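You operate a simulated robot arm through the tools that you are given. There is no shell and no other tool. Be economical: measure what you need, move in short steps, check, and stop when the job is done.

You are at the controls of a simulated robot arm. One attempt, no reset.

## Task
Turn the turntable half round, fill the board's mark box with the grey chalk and turn it back.
Fine: lamp on first and off last; the chalk goes back.

The check looks at the end state, three seconds after you hand in, the way a careful person would. Anything else that was tipped, shoved, dropped, spilled or broken makes it a failure.

## Robot
A 6-joint arm with a two-finger parallel gripper, fixed in place. Base frame: the origin is at the foot of the arm, x ahead of it, y to its left, z up. Lengths are in m, angles in degrees, forces in N, time in s.
Its first joint turns from -66.0 to 66.0 degrees. Payload 2.1 kg.
Tool frame: the origin (TCP) lies between the finger pads and is the grasp point; the fingertips stand 0.03 m ahead of it; z points along the fingers, y is the line along which they close. The gripper opens to 0.094 m. The fingers are 0.028 m wide and 0.01 m thick; the gripper's body (0.05 by 0.096 m) begins 0.055 m behind the TCP.
Orientation is told as [roll, pitch, yaw] about the base's x, y, z axes, in that order, counted from this pose: with the fingers straight down and closing along the base's y, the tool's x points along the base's -x, its y along +y and its z along -z.

## Interface
- The arm moves only by the tool play_rows. Its argument "increments" is a list of rows, each an object of numbers (a shift or turn left out is 0, a gripper value left out holds the last): "grip": the finger opening in m, from 0 to 0.094; "x", "y", "z": the shift along the tool's x, y, z in units of 200 mm (1.0 is 200 mm); "rx", "ry", "rz": the turn, a rotation vector about the tool's x, y, z in units of 45 degrees (1.0 is 45 degrees). In form: [{"grip": .., "x": .., "y": .., "z": .., "rx": .., "ry": .., "rz": ..}, ...]. A call has 1 to 20 rows; each row is the pose to reach, as a shift and turn from the pose commanded when the call began, along the tool's axes at that moment. A call with a number of a shift or a turn outside -1 to 1 is refused whole. Rows are played at 5 a second. More than 0.05 m and 8.6 degrees between two rows, or a gripper value outside its range, and nothing of the call is played. A pose out of reach is approached as far as the arm can. The call stops where the force on the tool passes 90 N (or 10 N more than at its start, if that is more) or the arm is blocked; 0.2 s more then pass. Each finger travels about 0.072 m/s and halts on what it meets, pressing with about 27 N; the grip force reading is that of the motor and also rises with nothing between the fingers. The clock runs only during rows and for 0.2 s after the last one: add rows that repeat a pose to give the fingers time. It gives the time, the measured TCP pose, the force on the tool (base axes), the opening and the grip force at its end, in the units of the frame above (readings bear some noise).
- Cameras (640 x 400 px; columns grow to the right, rows downward): "scene" is fixed at [0.045, -0.3507, 0.4966]; the picture's right is [0.88, -0.47, 0.00], its down [-0.22, -0.41, -0.89] and it looks along [0.42, 0.78, -0.46] (base axes); focal length 278 px, centre (320, 200). "wrist" rides on the gripper at [-0.037, 0, -0.058] in the tool frame; the picture's right is [0.00, -1.00, 0.00], its down [0.97, 0.00, -0.24] and it looks along [0.24, 0.00, 0.97] (tool axes); focal length 218 px, centre (320, 200). There is no depth. A picture from a camera that has moved, and an enlarged one, comes with that camera's place and axes in the base frame and with its lens. The place of the scene camera against the robot may be out by one fixed shift of up to 0.012 m in any direction.
- get_image(camera): a new picture of that camera. No time passes.
- inspect(camera, box): a new picture of the part [left, top, right, bottom] of that camera's present view, enlarged. No time passes.
- finish_job(): hands the job in; it is judged then, once.

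Work in short steps. Places have to be worked out from the pictures, the camera data and where the tool is seen: move nearer, look again, correct. Check each grasp and each placing, and mend what went wrong. You have 120 turns and 84 pictures in all, those below and enlarged ones among them. Open the gripper and draw the arm clear of the work before you hand the job in, unless the task says otherwise; then end with one line.

The tools are called as name(argument=value, ...) on one line, values as JSON. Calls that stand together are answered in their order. play_rows: Moves the arm, as the interface text tells. Its arguments: {"type":"object","properties":{"increments":{"type":"array","items":{"type":"object","properties":{"grip":{"type":"number"},"x":{"type":"number"},"y":{"type":"number"},"z":{"type":"number"},"rx":{"type":"number"},"ry":{"type":"number"},"rz":{"type":"number"}}}}},"required":["increments"]} The other tools are called the same way: get_image (camera) takes a picture; inspect (camera, box) takes an enlarged picture of a part of a camera's view; finish_job () hands the job in.

At the start:

```text
time: 0.0
tool_pos: [0.3319, 0.1495, 0.4015]
orientation: [-0.1, -0.1, 0.0]
force: [0.6, 0.4, 0.5]
opening: 0.0941
gripper_force: 0.0
```

scene: 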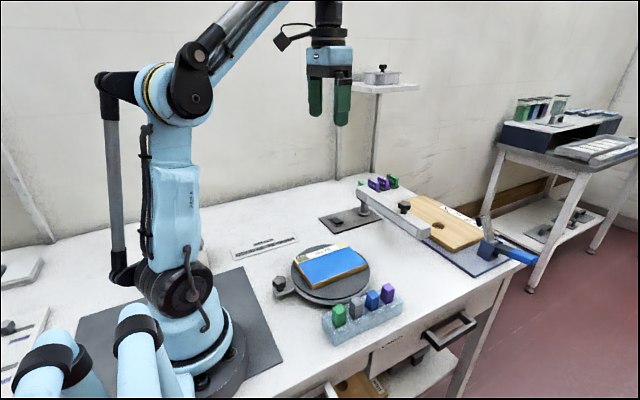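
wrist: 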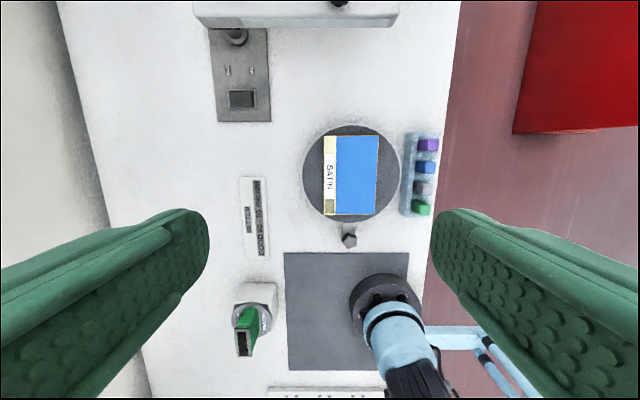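

I start with enlarged views of the work area to identify the turntable, chalks, the lamp switch and the box.

inspect(camera="wrist", box=[190, 0, 460, 260])

inspect(camera="scene", box=[220, 220, 420, 360])

inspect(camera="scene", box=[310, 160, 550, 300])

```text
1.54 times, centred on (325, 130) of wrist
camera zoom: at [0.368, 0.1498, 0.4594], right [0.0, -1.0, 0.0], down [-0.97, 0.0, 0.24], along [-0.24, 0.0, -0.97], focal length 336 px, centre (312, 308)
```

zoom: 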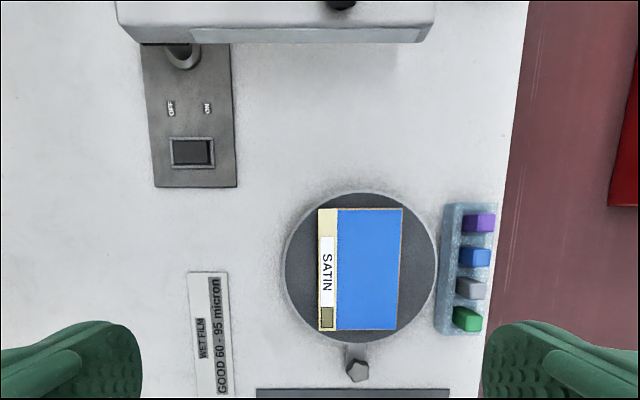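

```text
2.86 times, centred on (320, 290) of scene
camera zoom: at [0.045, -0.3507, 0.4966], right [0.88, -0.47, 0.0], down [-0.22, -0.41, -0.89], along [0.42, 0.78, -0.46], focal length 794 px, centre (320, -57)
```

zoom: 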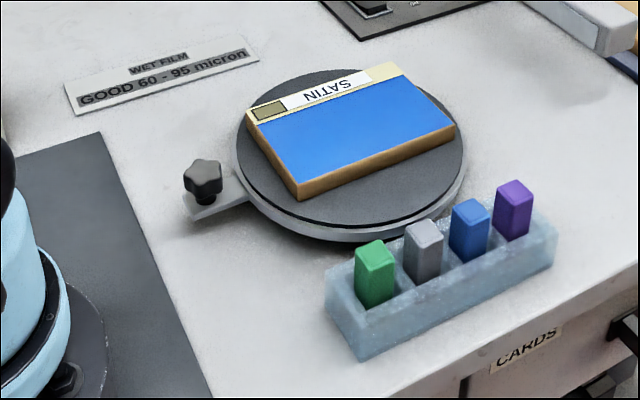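

```text
2.67 times, centred on (430, 230) of scene
camera zoom: at [0.045, -0.3507, 0.4966], right [0.88, -0.47, 0.0], down [-0.22, -0.41, -0.89], along [0.42, 0.78, -0.46], focal length 741 px, centre (27, 120)
```

zoom: 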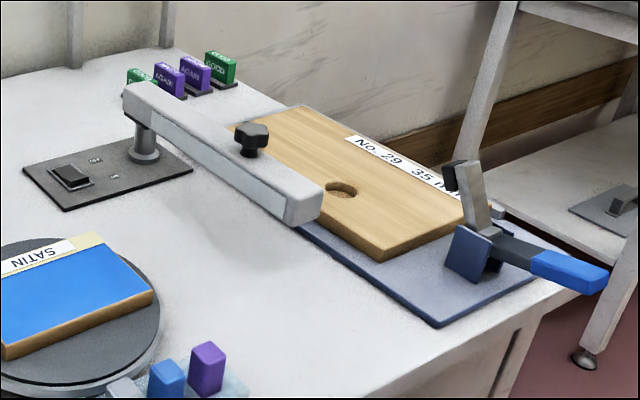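

The two cameras agree only if the table top is around z≈0 (not -0.546), with the turntable centre near (0.31, 0.085). I look closer at the knob, the switch and the chalk holder.

inspect(camera="wrist", box=[290, 115, 450, 255])

inspect(camera="scene", box=[260, 230, 340, 310])

inspect(camera="scene", box=[315, 190, 385, 240])

```text
2.86 times, centred on (370, 185) of wrist
camera zoom: at [0.368, 0.1498, 0.4594], right [0.0, -1.0, 0.0], down [-0.97, 0.0, 0.24], along [-0.24, 0.0, -0.97], focal length 624 px, centre (177, 243)
```

zoom: 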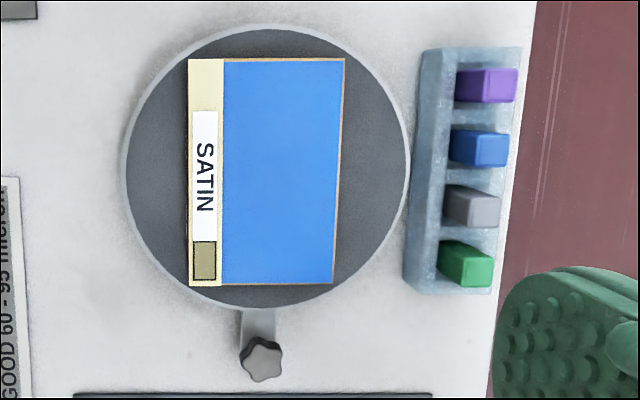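

```text
5.00 times, centred on (300, 270) of scene
camera zoom: at [0.045, -0.3507, 0.4966], right [0.88, -0.47, 0.0], down [-0.22, -0.41, -0.89], along [0.42, 0.78, -0.46], focal length 1389 px, centre (420, -150)
```

zoom: 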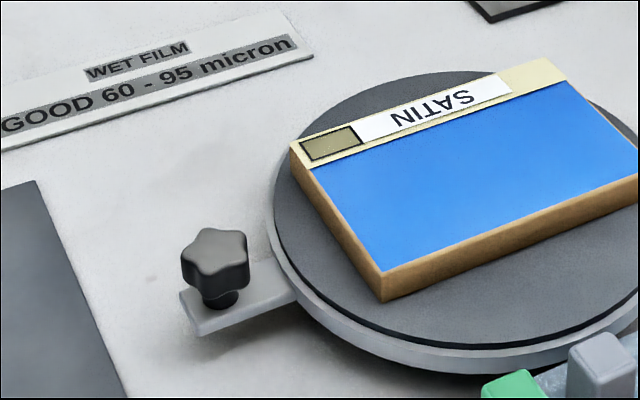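

```text
8.00 times, centred on (350, 215) of scene
camera zoom: at [0.045, -0.3507, 0.4966], right [0.88, -0.47, 0.0], down [-0.22, -0.41, -0.89], along [0.42, 0.78, -0.46], focal length 2223 px, centre (80, 80)
```

zoom: 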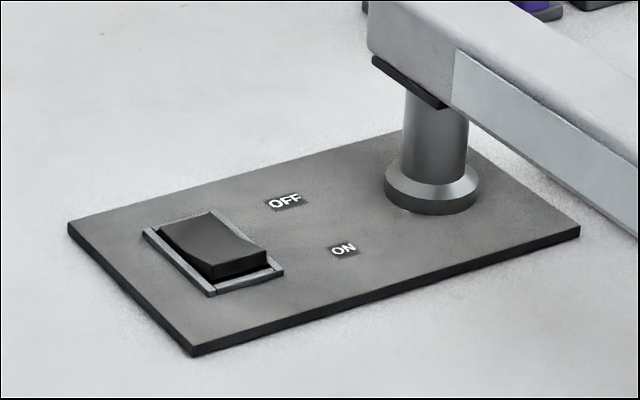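

Plan: lamp rocker first (labels: OFF on +y side, ON on -y side). I move nearer above it for a better measurement.

play_rows(increments=[{"x": -0.05, "y": 0.12, "z": 0.12}, {"x": -0.1, "y": 0.24, "z": 0.24}, {"x": -0.15, "y": 0.36, "z": 0.36}, {"x": -0.2, "y": 0.48, "z": 0.48}, {"x": -0.25, "y": 0.6, "z": 0.6}, {"x": -0.3, "y": 0.7, "z": 0.7}, {"x": -0.3, "y": 0.7, "z": 0.7}])

get_image(camera="wrist")

get_image(camera="scene")

```text
time: 1.6
tool_pos: [0.3874, 0.2921, 0.2619]
orientation: [0.0, 0.0, 0.0]
force: [0.3, 1.0, -0.4]
opening: 0.0941
gripper_force: 0.0
```

```text
75 pictures are left
camera wrist: at [0.4251, 0.2918, 0.3189], right [0.0, -1.0, 0.0], down [-0.97, 0.0, 0.24], along [-0.24, 0.0, -0.97], focal length 218 px, centre (320, 200)
```

wrist: 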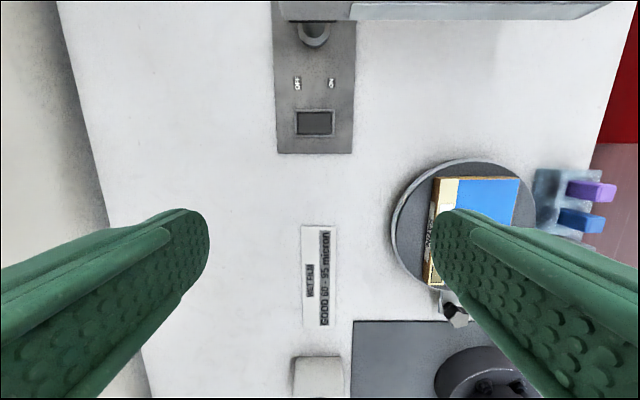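

```text
74 pictures are left
```

scene: 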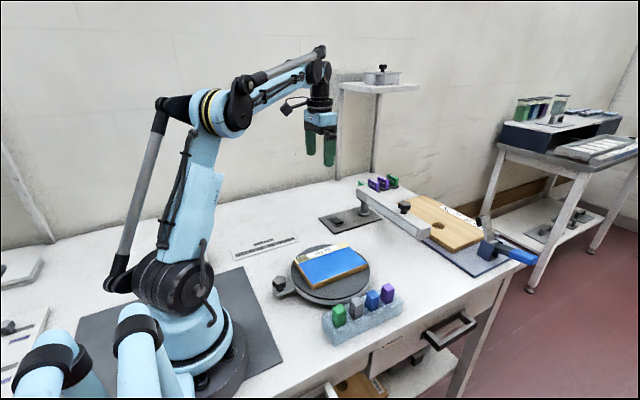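

Rocker is at about (0.455, 0.300), lamp bar's near face at x≈0.54. I enlarge the rocker to size it.

inspect(camera="wrist", box=[264, 60, 364, 160])

inspect(camera="scene", box=[275, 40, 355, 180])

```text
4.00 times, centred on (314, 110) of wrist
camera zoom: at [0.4251, 0.2918, 0.3189], right [0.0, -1.0, 0.0], down [-0.97, 0.0, 0.24], along [-0.24, 0.0, -0.97], focal length 873 px, centre (344, 560)
```

zoom: 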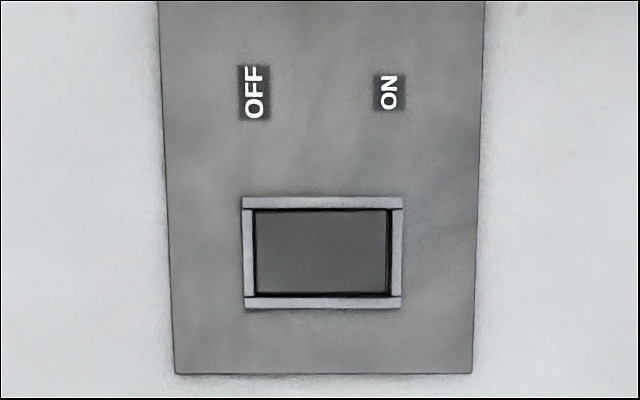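

```text
2.86 times, centred on (315, 110) of scene
camera zoom: at [0.045, -0.3507, 0.4966], right [0.88, -0.47, 0.0], down [-0.22, -0.41, -0.89], along [0.42, 0.78, -0.46], focal length 794 px, centre (334, 457)
```

zoom: 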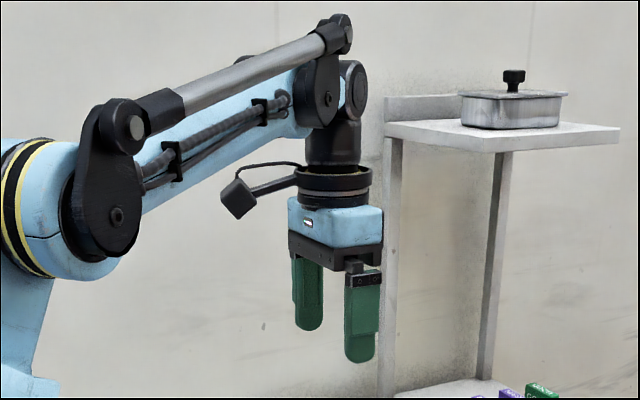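

The hand has no obstructing camera body. I close the fingers while staying put and sample the pose noise.

play_rows(increments=[{"grip": 0.0}, {"grip": 0.0}, {"grip": 0.0}, {"grip": 0.0}, {"grip": 0.0}])

play_rows(increments=[{"x": -0.05, "z": 0.1}, {"x": -0.15, "z": 0.25}, {"x": -0.25, "y": -0.02, "z": 0.4}, {"x": -0.335, "y": -0.035, "z": 0.55}, {"x": -0.335, "y": -0.035, "z": 0.75}, {"x": -0.335, "y": -0.035, "z": 0.85}, {"x": -0.335, "y": -0.035, "z": 0.85}])

get_image(camera="wrist")

inspect(camera="scene", box=[300, 140, 420, 240])

```text
time: 2.8
tool_pos: [0.3879, 0.2919, 0.2631]
orientation: [0.0, 0.1, 0.0]
force: [0.2, -0.2, -0.1]
opening: 0.0
gripper_force: 27.1
```

```text
time: 4.4
tool_pos: [0.4577, 0.2826, 0.0895]
orientation: [0.0, 0.0, 0.0]
force: [-1.4, -0.3, 0.1]
opening: 0.0001
gripper_force: 26.8
```

```text
71 pictures are left
camera wrist: at [0.494, 0.2813, 0.1459], right [0.0, -1.0, 0.0], down [-0.97, 0.0, 0.24], along [-0.24, 0.0, -0.97], focal length 218 px, centre (320, 200)
```

wrist: 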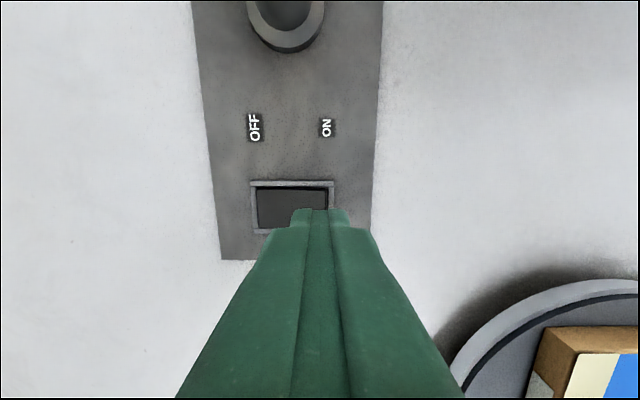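

```text
4.00 times, centred on (360, 190) of scene
camera zoom: at [0.045, -0.3507, 0.4966], right [0.88, -0.47, 0.0], down [-0.22, -0.41, -0.89], along [0.42, 0.78, -0.46], focal length 1112 px, centre (160, 240)
```

zoom: 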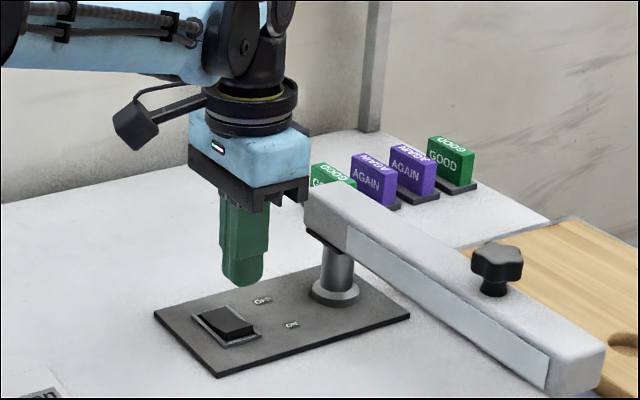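

Fingertips are over the rocker's ON half (rocker y from 0.276 to 0.322). I shift 3 mm inward and lower gently.

play_rows(increments=[{"y": 0.015, "z": 0.08}, {"y": 0.015, "z": 0.16}, {"y": 0.015, "z": 0.18}, {"y": 0.015, "z": 0.18}])

inspect(camera="scene", box=[310, 180, 390, 240])

```text
time: 5.4
tool_pos: [0.459, 0.2857, 0.0544]
orientation: [0.0, 0.0, 0.1]
force: [0.0, -0.3, 0.3]
opening: 0.0004
gripper_force: 26.8
```

```text
6.67 times, centred on (350, 210) of scene
camera zoom: at [0.045, -0.3507, 0.4966], right [0.88, -0.47, 0.0], down [-0.22, -0.41, -0.89], along [0.42, 0.78, -0.46], focal length 1852 px, centre (120, 133)
```

zoom: 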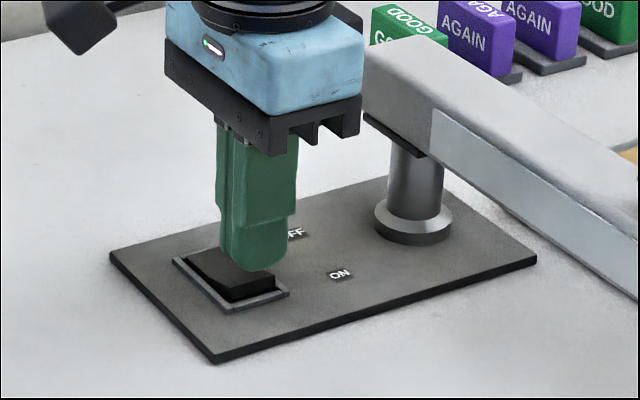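

Tip is just above the rocker's raised ON end with no contact force. I lower further in 2–4 mm steps.

play_rows(increments=[{"z": 0.015}, {"z": 0.03}, {"z": 0.045}, {"z": 0.045}])

```text
time: 6.4
tool_pos: [0.4576, 0.2859, 0.046]
orientation: [0.0, -0.1, 0.0]
force: [0.2, -0.6, 1.7]
opening: 0.0
gripper_force: 26.9
```

inspect(camera="scene", box=[310, 180, 390, 240])

play_rows(increments=[{"z": 0.01}, {"z": 0.02}, {"z": 0.02}])

```text
6.67 times, centred on (350, 210) of scene
camera zoom: at [0.045, -0.3507, 0.4966], right [0.88, -0.47, 0.0], down [-0.22, -0.41, -0.89], along [0.42, 0.78, -0.46], focal length 1852 px, centre (120, 133)
```

zoom: 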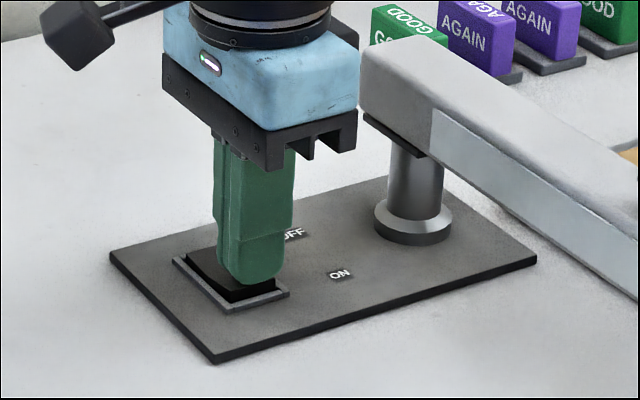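

```text
time: 7.2
tool_pos: [0.4583, 0.286, 0.0442]
orientation: [0.0, 0.3, -0.1]
force: [-12.3, -5.5, 51.5]
opening: 0.0
gripper_force: 26.7
```

Contact now at 51 N; I check whether the rocker flipped.

inspect(camera="scene", box=[310, 180, 390, 240])

```text
6.67 times, centred on (350, 210) of scene
camera zoom: at [0.0448, -0.3509, 0.4965], right [0.88, -0.47, 0.0], down [-0.22, -0.41, -0.89], along [0.42, 0.78, -0.46], focal length 1852 px, centre (120, 133)
```

zoom: 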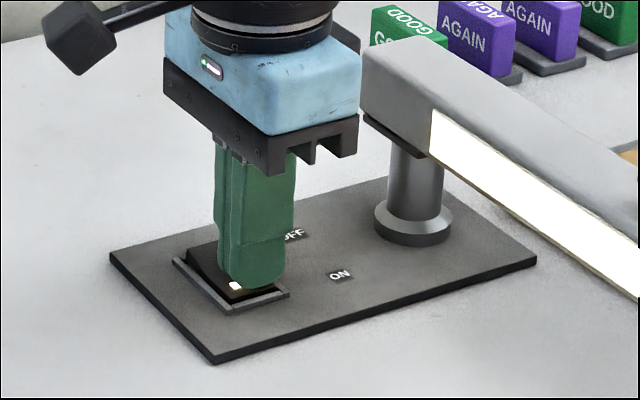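

The lamp is on (strip lit, rocker tipped). I rise and move to above the knob to look at it.

play_rows(increments=[{"z": -0.2}, {"z": -0.4}, {"z": -0.6}, {"z": -0.8}, {"z": -1.0}])

play_rows(increments=[{"x": 0.12, "y": -0.1, "grip": 0.09}, {"x": 0.24, "y": -0.2}, {"x": 0.36, "y": -0.3}, {"x": 0.48, "y": -0.4}, {"x": 0.6, "y": -0.5}, {"x": 0.72, "y": -0.6}, {"x": 0.84, "y": -0.7}, {"x": 0.96, "y": -0.8}, {"x": 1.0, "y": -0.9}, {"x": 1.0, "y": -0.98}, {"x": 1.0, "y": -0.98}])

get_image(camera="wrist")

```text
time: 8.4
tool_pos: [0.4597, 0.2868, 0.2398]
orientation: [0.0, 0.0, 0.0]
force: [0.7, -0.1, -0.8]
opening: 0.0
gripper_force: 26.8
```

```text
time: 10.8
tool_pos: [0.2583, 0.0877, 0.2437]
orientation: [0.1, -0.1, 0.0]
force: [-0.6, 0.1, -0.8]
opening: 0.0901
gripper_force: 0.2
```

```text
66 pictures are left
camera wrist: at [0.2953, 0.0886, 0.3015], right [0.0, -1.0, 0.0], down [-0.97, 0.0, 0.24], along [-0.24, 0.0, -0.97], focal length 218 px, centre (320, 200)
```

wrist: 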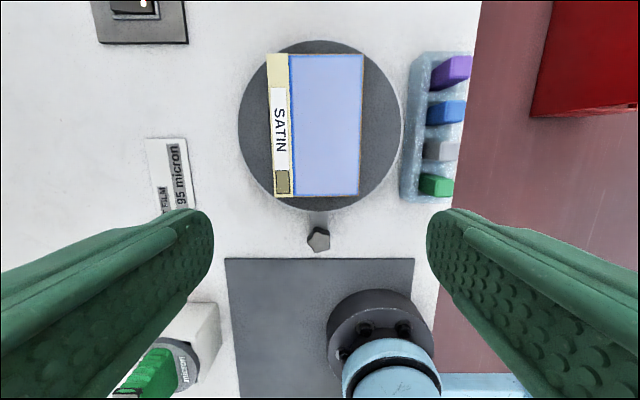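

Knob is at about (0.185, 0.090), platter centre (0.310, 0.088), crank radius 0.125. The crank must go by the +y side (chalk holder blocks -y), so the tool must turn 180° clockwise with it; I test that wrist turn in the air.

play_rows(increments=[{"rz": 0.19}, {"rz": 0.38}, {"rz": 0.57}, {"rz": 0.76}, {"rz": 0.95}, {"rz": 1.0}])

play_rows(increments=[{"rz": 0.19}, {"rz": 0.38}, {"rz": 0.57}, {"rz": 0.76}, {"rz": 0.95}, {"rz": 1.0}])

play_rows(increments=[{"rz": 0.19}, {"rz": 0.38}, {"rz": 0.57}, {"rz": 0.76}, {"rz": 0.95}, {"rz": 1.0}])

play_rows(increments=[{"rz": 0.19}, {"rz": 0.38}, {"rz": 0.57}, {"rz": 0.76}, {"rz": 0.95}, {"rz": 1.0}])

get_image(camera="scene")

```text
time: 12.2
tool_pos: [0.2593, 0.0913, 0.2438]
orientation: [0.0, 0.0, -45.1]
force: [-0.3, 0.5, 0.0]
opening: 0.0902
gripper_force: 0.1
```

```text
time: 13.6
tool_pos: [0.2588, 0.0897, 0.2421]
orientation: [0.1, -0.1, -90.3]
force: [0.2, 1.4, 0.4]
opening: 0.09
gripper_force: 0.1
```

```text
time: 15.0
tool_pos: [0.2587, 0.0903, 0.2425]
orientation: [0.0, 0.1, -135.3]
force: [-0.2, -0.9, 0.3]
opening: 0.0899
gripper_force: 0.0
```

```text
time: 16.4
tool_pos: [0.2573, -0.0289, 0.2447]
orientation: [-0.7, 0.1, -179.4]
force: [0.2, -0.2, 0.2]
opening: 0.09
gripper_force: 0.1
out of reach, approached as far as the arm can: row 3, 4, 5, 6
```

```text
65 pictures are left
```

scene: 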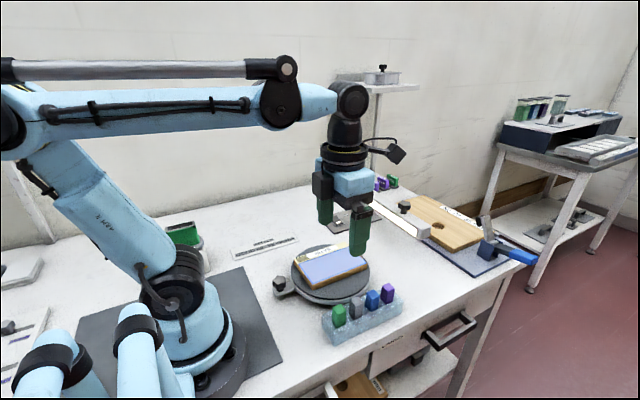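

The wrist limit lies near -165°, so I'll run the crank from yaw +45° to -135° instead. I turn back to +45°.

play_rows(increments=[{"rz": -0.19}, {"rz": -0.38}, {"rz": -0.57}, {"rz": -0.76}, {"rz": -0.95}, {"rz": -1.0}, {"rz": -1.0}])

play_rows(increments=[{"rz": -0.19}, {"rz": -0.38}, {"rz": -0.57}, {"rz": -0.76}, {"rz": -0.95}, {"rz": -1.0}])

play_rows(increments=[{"rz": -0.19}, {"rz": -0.38}, {"rz": -0.57}, {"rz": -0.76}, {"rz": -0.95}, {"rz": -1.0}])

play_rows(increments=[{"rz": -0.19}, {"rz": -0.38}, {"rz": -0.57}, {"rz": -0.76}, {"rz": -0.95}, {"rz": -1.0}])

play_rows(increments=[{"rz": -0.19}, {"rz": -0.38}, {"rz": -0.57}, {"rz": -0.76}, {"rz": -0.95}, {"rz": -1.0}])

get_image(camera="wrist")

```text
time: 18.0
tool_pos: [0.2574, -0.0255, 0.2423]
orientation: [-0.1, -0.1, -135.0]
force: [0.6, -0.3, 0.4]
opening: 0.0901
gripper_force: 0.1
```

```text
time: 19.4
tool_pos: [0.2568, -0.0274, 0.2433]
orientation: [0.0, 0.0, -90.0]
force: [0.2, 0.1, -0.1]
opening: 0.0901
gripper_force: 0.1
```

```text
time: 20.8
tool_pos: [0.2559, -0.0264, 0.2439]
orientation: [0.0, 0.0, -44.9]
force: [-0.2, -0.3, -0.1]
opening: 0.09
gripper_force: 0.0
```

```text
time: 22.2
tool_pos: [0.2551, -0.0261, 0.2427]
orientation: [0.0, 0.0, 0.1]
force: [0.3, 0.1, 0.1]
opening: 0.0896
gripper_force: 0.2
```

```text
time: 23.6
tool_pos: [0.2555, -0.0256, 0.2433]
orientation: [0.0, 0.0, 45.1]
force: [0.6, -0.1, -0.5]
opening: 0.0901
gripper_force: 0.2
```

```text
64 pictures are left
camera wrist: at [0.2815, -0.0002, 0.2999], right [0.71, -0.71, 0.0], down [-0.69, -0.69, 0.24], along [-0.17, -0.17, -0.97], focal length 218 px, centre (320, 200)
```

wrist: 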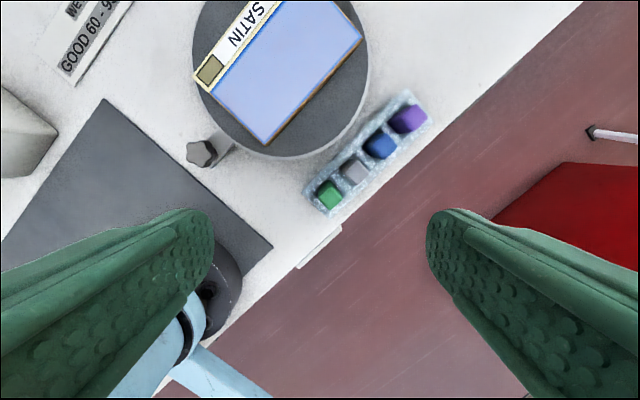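

Two views give the knob top at (0.184, 0.090, ~0.047). I move above it at z=0.14.

play_rows(increments=[{"x": -0.03, "y": 0.11, "z": 0.05}, {"x": -0.06, "y": 0.23, "z": 0.1}, {"x": -0.09, "y": 0.35, "z": 0.18}, {"x": -0.12, "y": 0.47, "z": 0.28}, {"x": -0.15, "y": 0.58, "z": 0.4}, {"x": -0.16, "y": 0.665, "z": 0.5}, {"x": -0.16, "y": 0.665, "z": 0.5}])

get_image(camera="wrist")

get_image(camera="scene")

```text
time: 25.2
tool_pos: [0.1862, 0.0903, 0.1426]
orientation: [0.0, 0.0, 44.9]
force: [-0.6, 0.7, -0.1]
opening: 0.0899
gripper_force: 0.1
```

```text
63 pictures are left
camera wrist: at [0.2124, 0.1158, 0.2005], right [0.71, -0.71, 0.0], down [-0.69, -0.69, 0.24], along [-0.17, -0.17, -0.97], focal length 218 px, centre (320, 200)
```

wrist: 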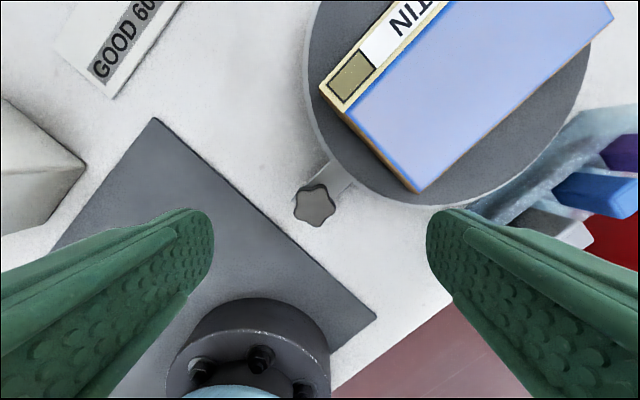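

```text
62 pictures are left
```

scene: 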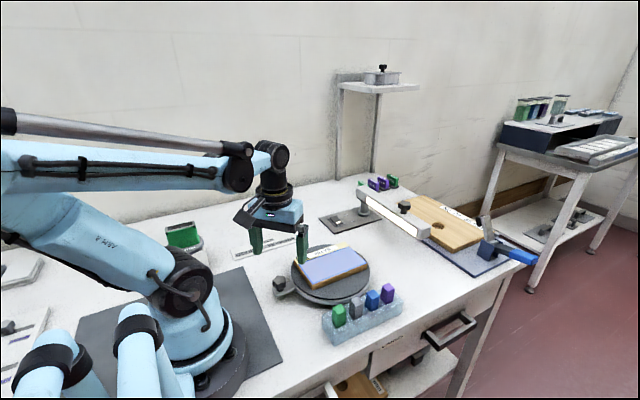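

Knob sits at about (0.183, 0.089), 31 mm wide. I narrow the opening to 52 mm, centre, and lower to tip z≈0.032.

play_rows(increments=[{"grip": 0.052, "x": 0.012, "y": 0.005}, {"x": 0.012, "y": 0.005, "z": 0.15}, {"x": 0.012, "y": 0.005, "z": 0.25}, {"x": 0.012, "y": 0.005, "z": 0.34}, {"x": 0.012, "y": 0.005, "z": 0.4}, {"x": 0.012, "y": 0.005, "z": 0.4}])

get_image(camera="wrist")

inspect(camera="scene", box=[230, 200, 350, 310])

```text
time: 26.6
tool_pos: [0.1812, 0.0893, 0.0657]
orientation: [0.0, 0.0, 45.0]
force: [0.0, 0.9, 0.6]
opening: 0.052
gripper_force: 0.1
```

```text
61 pictures are left
camera wrist: at [0.2067, 0.1149, 0.1222], right [0.71, -0.71, 0.0], down [-0.69, -0.69, 0.24], along [-0.17, -0.17, -0.97], focal length 218 px, centre (320, 200)
```

wrist: 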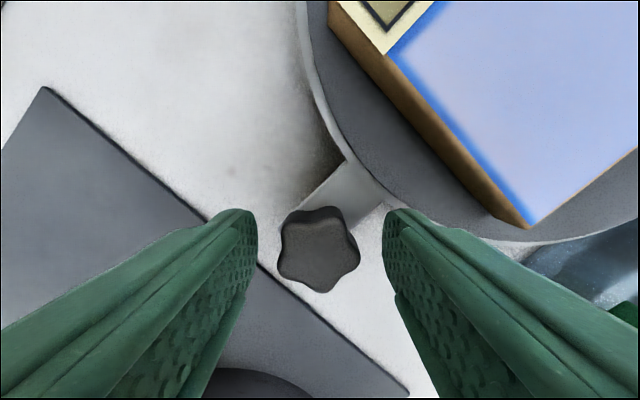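

```text
3.64 times, centred on (290, 255) of scene
camera zoom: at [0.045, -0.3507, 0.4966], right [0.88, -0.47, 0.0], down [-0.22, -0.41, -0.89], along [0.42, 0.78, -0.46], focal length 1010 px, centre (429, 0)
```

zoom: 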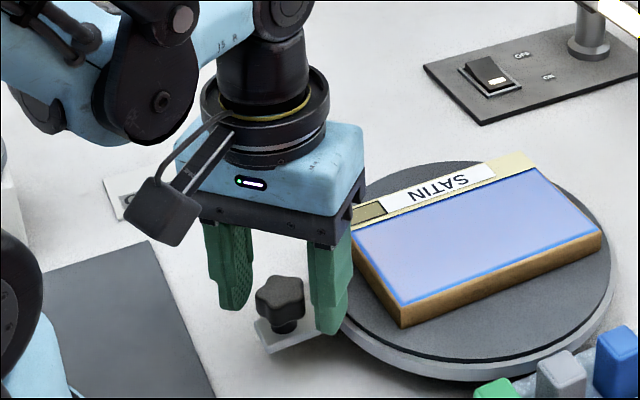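

The knob is centred between the fingers. I lower 5 mm more and close on it.

play_rows(increments=[{"x": -0.008, "z": 0.025}, {"x": -0.008, "z": 0.025, "grip": 0.035}, {"x": -0.008, "z": 0.025, "grip": 0.02}, {"x": -0.008, "z": 0.025, "grip": 0.02}, {"x": -0.008, "z": 0.025, "grip": 0.02}])

get_image(camera="wrist")

```text
time: 27.8
tool_pos: [0.1844, 0.0913, 0.06]
orientation: [-0.2, -0.1, 45.0]
force: [15.4, -3.1, 36.7]
opening: 0.0392
gripper_force: 16.1
```

```text
59 pictures are left
camera wrist: at [0.2096, 0.1165, 0.117], right [0.71, -0.71, 0.0], down [-0.69, -0.69, 0.24], along [-0.17, -0.17, -0.97], focal length 218 px, centre (320, 200)
```

wrist: 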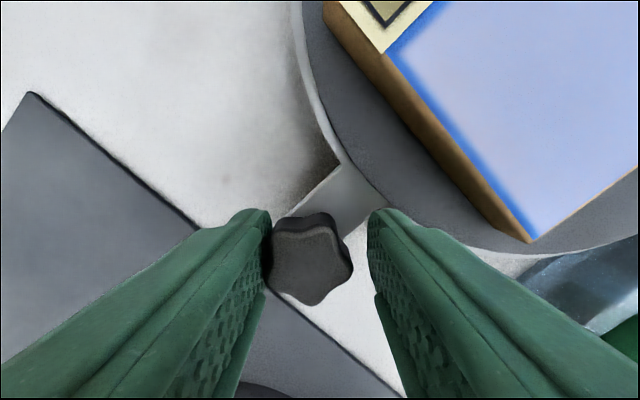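

A finger met the tab/platter (36 N upward) before closing. I open, rise about 8 mm and close again.

play_rows(increments=[{"grip": 0.052}, {"z": -0.04, "grip": 0.052}, {"z": -0.04, "grip": 0.04}, {"z": -0.04, "grip": 0.02}, {"z": -0.04, "grip": 0.02}, {"z": -0.04, "grip": 0.02}, {"z": -0.04, "grip": 0.02}])

get_image(camera="wrist")

inspect(camera="scene", box=[230, 200, 350, 310])

```text
time: 29.4
tool_pos: [0.1822, 0.0906, 0.0665]
orientation: [0.5, -0.1, 45.0]
force: [-29.2, 14.6, -17.1]
opening: 0.0297
gripper_force: 44.8
```

```text
58 pictures are left
camera wrist: at [0.208, 0.1165, 0.1237], right [0.71, -0.71, -0.01], down [-0.68, -0.69, 0.24], along [-0.18, -0.16, -0.97], focal length 218 px, centre (320, 200)
```

wrist: 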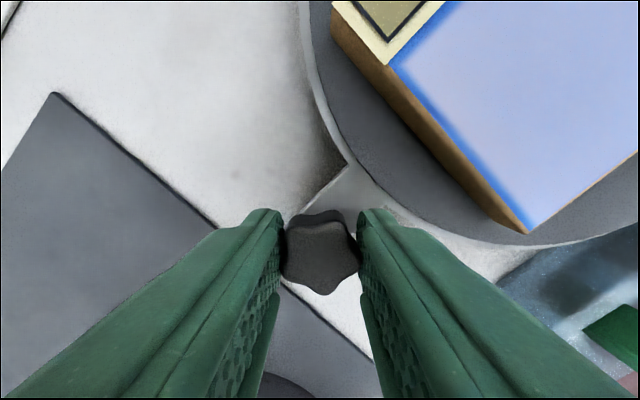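

```text
3.64 times, centred on (290, 255) of scene
camera zoom: at [0.0451, -0.3507, 0.4966], right [0.88, -0.47, 0.0], down [-0.22, -0.41, -0.89], along [0.42, 0.78, -0.46], focal length 1010 px, centre (429, 0)
```

zoom: 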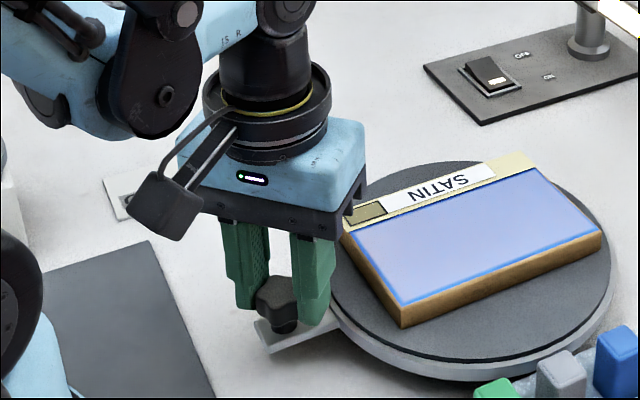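

Knob is gripped (opening 29.7 mm) with some side load along +tool y; I relieve it with a small shift that way.

play_rows(increments=[{"y": 0.005}, {"y": 0.01}, {"y": 0.01}])

```text
time: 30.2
tool_pos: [0.1831, 0.0914, 0.0667]
orientation: [-0.2, 0.0, 44.9]
force: [-7.0, 3.1, -17.8]
opening: 0.0295
gripper_force: 44.6
```

Load dropped to a few N. Now a first 10° of crank motion to check that the platter actually turns with the knob.

play_rows(increments=[{"x": -0.0414, "y": 0.0365, "rz": 0.1111}, {"x": -0.0858, "y": 0.0692, "rz": 0.2222}, {"x": -0.0858, "y": 0.0692, "rz": 0.2222}])

get_image(camera="scene")

```text
time: 31.0
tool_pos: [0.1842, 0.1134, 0.0667]
orientation: [0.0, 0.0, 34.9]
force: [-12.0, 0.2, 31.6]
opening: 0.0299
gripper_force: 45.4
```

```text
56 pictures are left
```

scene: 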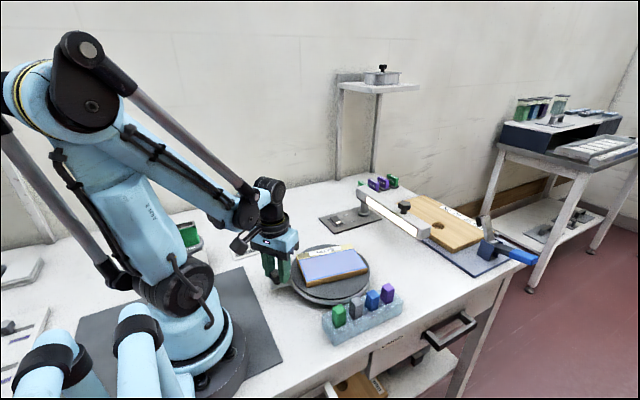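

get_image(camera="wrist")

inspect(camera="scene", box=[230, 200, 400, 320])

```text
55 pictures are left
camera wrist: at [0.2142, 0.1349, 0.1237], right [0.57, -0.82, 0.0], down [-0.8, -0.56, 0.24], along [-0.2, -0.14, -0.97], focal length 218 px, centre (320, 200)
```

wrist: 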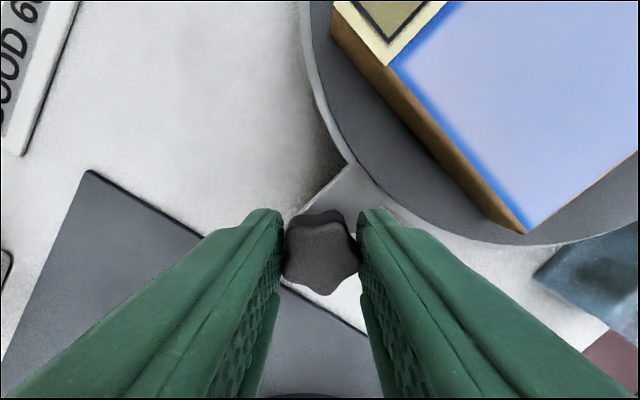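

```text
3.33 times, centred on (315, 260) of scene
camera zoom: at [0.045, -0.3507, 0.4966], right [0.88, -0.47, 0.0], down [-0.22, -0.41, -0.89], along [0.42, 0.78, -0.46], focal length 926 px, centre (337, 0)
```

zoom: 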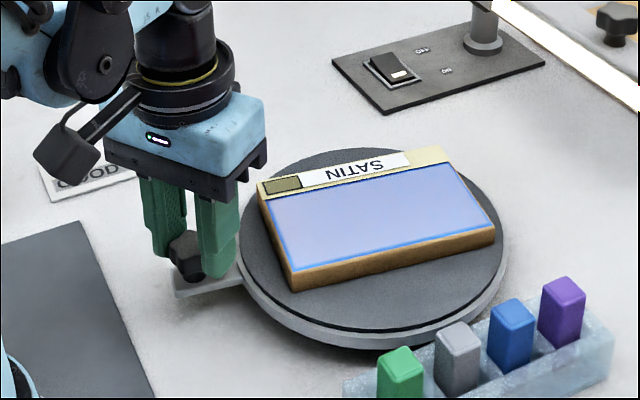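

The platter turns with the knob. I continue 35° more along the arc, easing z up 1.5 mm for the vertical load.

play_rows(increments=[{"x": -0.0414, "y": 0.0365, "z": -0.005, "rz": 0.1111}, {"x": -0.0858, "y": 0.0692, "z": -0.0075, "rz": 0.2222}, {"x": -0.133, "y": 0.098, "z": -0.0075, "rz": 0.3333}, {"x": -0.1824, "y": 0.1225, "z": -0.0075, "rz": 0.4444}, {"x": -0.2338, "y": 0.1426, "z": -0.0075, "rz": 0.5556}, {"x": -0.2867, "y": 0.1582, "z": -0.0075, "rz": 0.6667}, {"x": -0.3409, "y": 0.169, "z": -0.0075, "rz": 0.7778}, {"x": -0.3409, "y": 0.169, "z": -0.0075, "rz": 0.7778}])

```text
time: 32.8
tool_pos: [0.2212, 0.1831, 0.068]
orientation: [0.2, 0.1, -0.1]
force: [-8.1, 6.5, 3.9]
opening: 0.0296
gripper_force: 44.9
```

Halfway through with low forces. Continue another 45°.

play_rows(increments=[{"x": -0.0414, "y": 0.0365, "rz": 0.1111}, {"x": -0.0858, "y": 0.0692, "rz": 0.2222}, {"x": -0.133, "y": 0.098, "rz": 0.3333}, {"x": -0.1824, "y": 0.1225, "rz": 0.4444}, {"x": -0.2338, "y": 0.1426, "rz": 0.5556}, {"x": -0.2867, "y": 0.1582, "rz": 0.6667}, {"x": -0.3409, "y": 0.169, "rz": 0.7778}, {"x": -0.3957, "y": 0.1752, "rz": 0.8889}, {"x": -0.4509, "y": 0.1765, "rz": 1.0}, {"x": -0.4509, "y": 0.1765, "rz": 1.0}])

get_image(camera="scene")

```text
time: 35.0
tool_pos: [0.3119, 0.2147, 0.0692]
orientation: [-0.1, -0.1, -45.2]
force: [0.9, -3.7, -5.3]
opening: 0.0294
gripper_force: 45.5
```

```text
53 pictures are left
```

scene: 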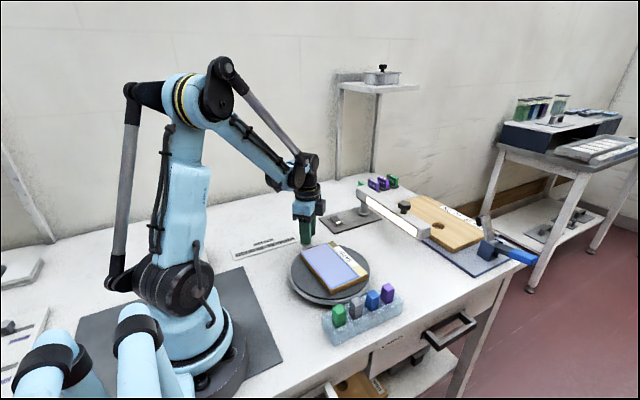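

Quarter turn done with very low forces; another 45°, then the final 45° toward (0.436, 0.088).

play_rows(increments=[{"x": -0.0414, "y": 0.0365, "rz": 0.1111}, {"x": -0.0858, "y": 0.0692, "rz": 0.2222}, {"x": -0.133, "y": 0.098, "rz": 0.3333}, {"x": -0.1824, "y": 0.1225, "rz": 0.4444}, {"x": -0.2338, "y": 0.1426, "rz": 0.5556}, {"x": -0.2867, "y": 0.1582, "rz": 0.6667}, {"x": -0.3409, "y": 0.169, "rz": 0.7778}, {"x": -0.3957, "y": 0.1752, "rz": 0.8889}, {"x": -0.4509, "y": 0.1765, "rz": 1.0}, {"x": -0.4509, "y": 0.1765, "rz": 1.0}])

play_rows(increments=[{"x": -0.0414, "y": 0.0365, "rz": 0.1111}, {"x": -0.0858, "y": 0.0692, "rz": 0.2222}, {"x": -0.133, "y": 0.098, "rz": 0.3333}, {"x": -0.1824, "y": 0.1225, "rz": 0.4444}, {"x": -0.2338, "y": 0.1426, "rz": 0.5556}, {"x": -0.2338, "y": 0.1426, "rz": 0.5556}])

get_image(camera="scene")

get_image(camera="wrist")

```text
time: 37.2
tool_pos: [0.3994, 0.1778, 0.0671]
orientation: [-0.2, 0.0, -90.1]
force: [-13.4, -9.3, -28.5]
opening: 0.03
gripper_force: 45.1
```

```text
time: 38.6
tool_pos: [0.4278, 0.1313, 0.0683]
orientation: [0.1, 0.1, -115.1]
force: [7.7, 5.5, -34.4]
opening: 0.0294
gripper_force: 44.9
```

```text
52 pictures are left
```

scene: 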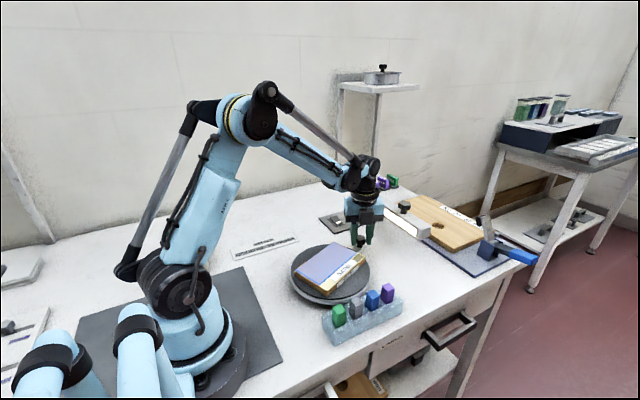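

```text
51 pictures are left
camera wrist: at [0.4122, 0.096, 0.1251], right [-0.91, 0.42, 0.0], down [0.41, 0.88, 0.24], along [0.1, 0.22, -0.97], focal length 218 px, centre (320, 200)
```

wrist: 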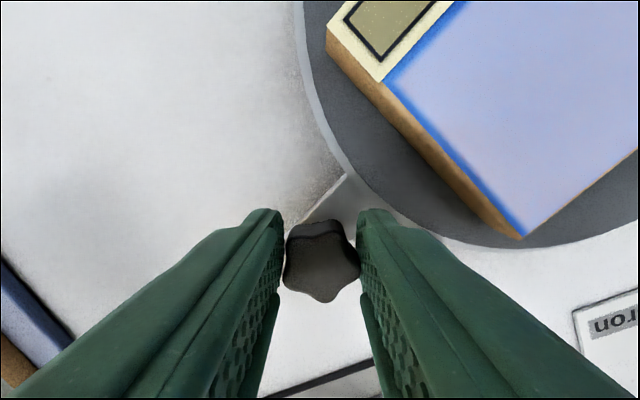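

160° done and clear of the lamp bar. I complete the last 20°, easing z down 1.5 mm.

play_rows(increments=[{"x": -0.0414, "y": 0.0365, "z": 0.0075, "rz": 0.1111}, {"x": -0.0858, "y": 0.0692, "z": 0.0075, "rz": 0.2222}, {"x": -0.133, "y": 0.098, "z": 0.0075, "rz": 0.3333}, {"x": -0.1824, "y": 0.1225, "z": 0.0075, "rz": 0.4444}, {"x": -0.1824, "y": 0.1225, "z": 0.0075, "rz": 0.4444}])

inspect(camera="scene", box=[270, 180, 450, 320])

```text
time: 39.8
tool_pos: [0.4354, 0.0882, 0.0674]
orientation: [0.1, 0.1, -135.1]
force: [10.0, -0.1, 35.0]
opening: 0.0295
gripper_force: 45.1
```

```text
2.86 times, centred on (360, 250) of scene
camera zoom: at [0.0449, -0.3507, 0.4966], right [0.88, -0.47, 0.0], down [-0.22, -0.41, -0.89], along [0.42, 0.78, -0.46], focal length 794 px, centre (206, 57)
```

zoom: 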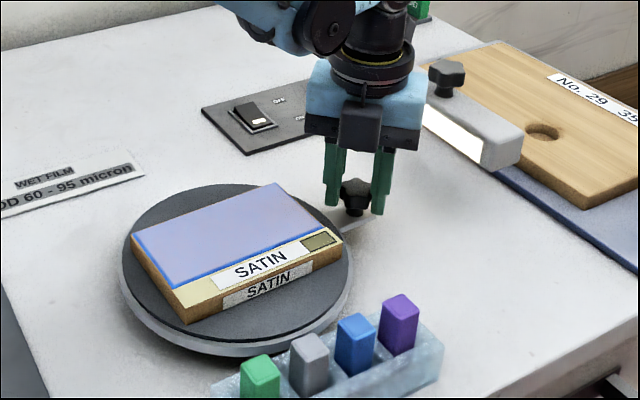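

Half turn reached (board reversed, mark box now at +x/-y corner). I release the knob, rise, and turn the wrist back toward yaw 0.

play_rows(increments=[{"grip": 0.05}, {"grip": 0.056}, {"grip": 0.056, "z": -0.1}, {"z": -0.3}, {"z": -0.5}, {"z": -0.7}, {"z": -0.8}, {"z": -0.8}])

play_rows(increments=[{"rz": -0.19}, {"rz": -0.38}, {"rz": -0.57}, {"rz": -0.76}, {"rz": -0.95}, {"rz": -1.0}])

play_rows(increments=[{"rz": -0.19}, {"rz": -0.38}, {"rz": -0.57}, {"rz": -0.76}, {"rz": -0.95}, {"rz": -1.0}])

play_rows(increments=[{"rz": -0.19}, {"rz": -0.38}, {"rz": -0.57}, {"rz": -0.76}, {"rz": -0.95}, {"rz": -1.0}, {"rz": -1.0}])

get_image(camera="wrist")

```text
time: 41.6
tool_pos: [0.4339, 0.0889, 0.2248]
orientation: [0.0, 0.0, -135.0]
force: [-0.2, 0.3, 0.2]
opening: 0.056
gripper_force: 0.1
```

```text
time: 43.0
tool_pos: [0.4348, 0.087, 0.2259]
orientation: [-0.1, 0.1, -89.9]
force: [0.6, 0.5, 1.1]
opening: 0.056
gripper_force: 0.1
```

```text
time: 44.4
tool_pos: [0.4342, 0.0876, 0.2262]
orientation: [0.0, 0.0, -45.0]
force: [-1.1, -1.1, -0.5]
opening: 0.0559
gripper_force: 0.0
```

```text
time: 46.0
tool_pos: [0.4361, 0.0872, 0.2257]
orientation: [-0.1, 0.1, 0.0]
force: [0.0, -0.1, -0.1]
opening: 0.0559
gripper_force: 0.0
```

```text
49 pictures are left
camera wrist: at [0.4721, 0.0874, 0.2835], right [0.0, -1.0, 0.0], down [-0.97, 0.0, 0.24], along [-0.24, 0.0, -0.97], focal length 218 px, centre (320, 200)
```

wrist: 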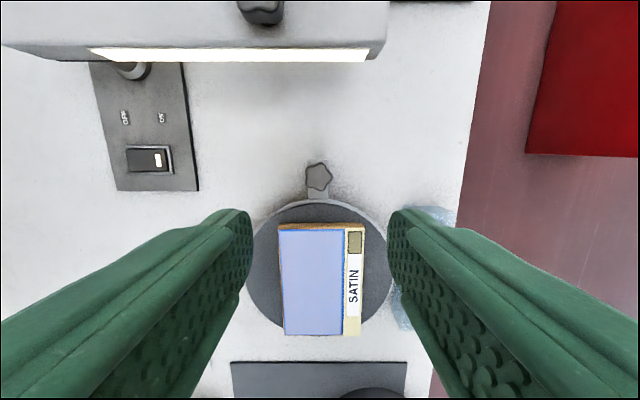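

Both views put the grey chalk's top near (0.293, -0.044, 0.07). I move above it at the same height for a look, fingers closing along y.

play_rows(increments=[{"x": 0.12, "y": -0.11}, {"x": 0.24, "y": -0.22}, {"x": 0.36, "y": -0.33}, {"x": 0.48, "y": -0.44}, {"x": 0.6, "y": -0.55}, {"x": 0.66, "y": -0.66}, {"x": 0.66, "y": -0.66}])

get_image(camera="wrist")

```text
time: 47.6
tool_pos: [0.302, -0.0454, 0.2254]
orientation: [0.0, 0.0, 0.0]
force: [0.6, 0.9, -0.9]
opening: 0.0559
gripper_force: 0.1
```

```text
48 pictures are left
camera wrist: at [0.3388, -0.0467, 0.2828], right [0.0, -1.0, 0.0], down [-0.97, 0.0, 0.24], along [-0.24, 0.0, -0.97], focal length 218 px, centre (320, 200)
```

wrist: 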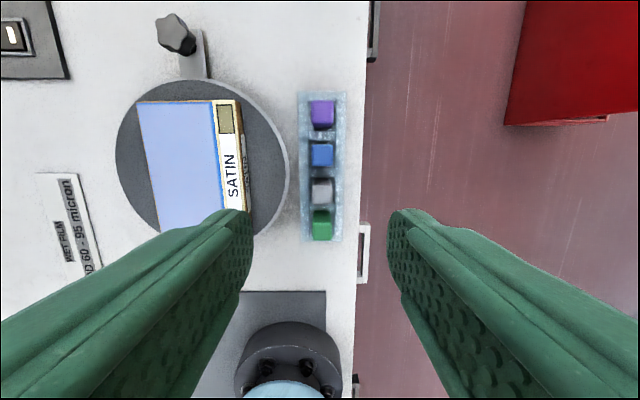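

inspect(camera="wrist", box=[270, 80, 370, 250])

inspect(camera="scene", box=[310, 270, 410, 350])

```text
2.35 times, centred on (320, 165) of wrist
camera zoom: at [0.3388, -0.0467, 0.2828], right [0.0, -1.0, 0.0], down [-0.97, 0.0, 0.24], along [-0.24, 0.0, -0.97], focal length 514 px, centre (320, 282)
```

zoom: 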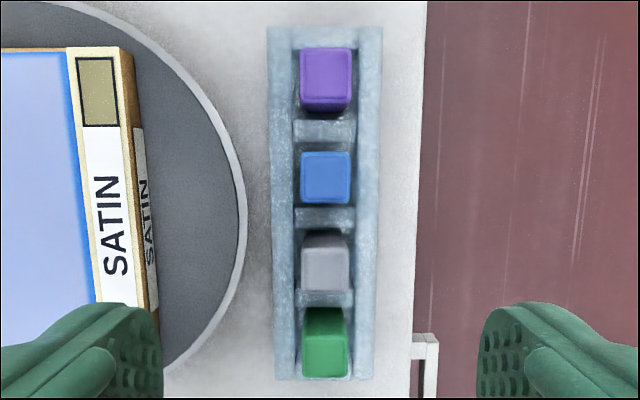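

```text
5.00 times, centred on (360, 310) of scene
camera zoom: at [0.045, -0.3507, 0.4966], right [0.88, -0.47, 0.0], down [-0.22, -0.41, -0.89], along [0.42, 0.78, -0.46], focal length 1389 px, centre (120, -350)
```

zoom: 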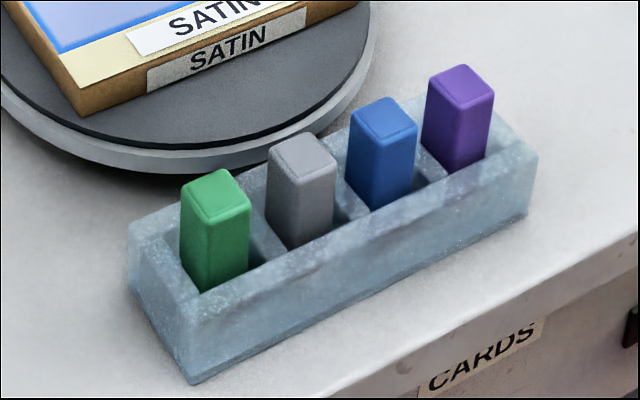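

Grey chalk top at (0.2925, -0.049, ~0.073), about 19 mm square, holder top near z 0.04. I descend to just above it and look.

play_rows(increments=[{"x": 0.051, "y": -0.022, "z": 0.1}, {"x": 0.051, "y": -0.022, "z": 0.3}, {"x": 0.051, "y": -0.022, "z": 0.5}, {"x": 0.051, "y": -0.022, "z": 0.56}, {"x": 0.051, "y": -0.022, "z": 0.56}])

get_image(camera="wrist")

inspect(camera="scene", box=[300, 240, 420, 350])

```text
time: 48.8
tool_pos: [0.2944, -0.0497, 0.1132]
orientation: [0.0, 0.1, 0.0]
force: [0.2, 0.4, -1.2]
opening: 0.0561
gripper_force: 0.1
```

```text
45 pictures are left
camera wrist: at [0.3305, -0.0495, 0.1709], right [0.0, -1.0, 0.0], down [-0.97, 0.0, 0.24], along [-0.24, 0.0, -0.97], focal length 218 px, centre (320, 200)
```

wrist: 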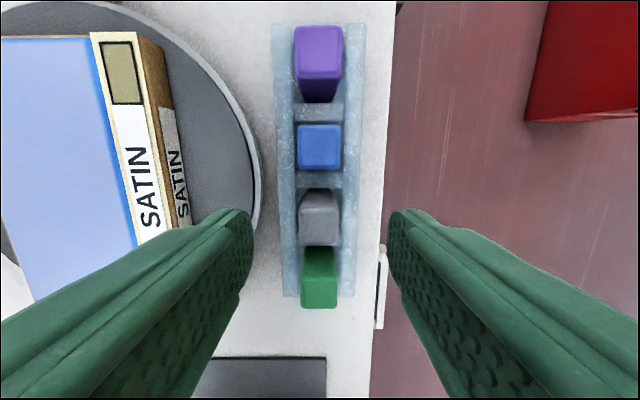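

```text
3.64 times, centred on (360, 295) of scene
camera zoom: at [0.045, -0.3507, 0.4966], right [0.88, -0.47, 0.0], down [-0.22, -0.41, -0.89], along [0.42, 0.78, -0.46], focal length 1010 px, centre (174, -146)
```

zoom: 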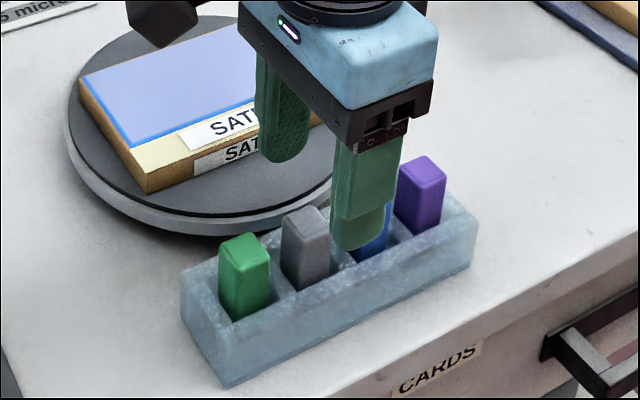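

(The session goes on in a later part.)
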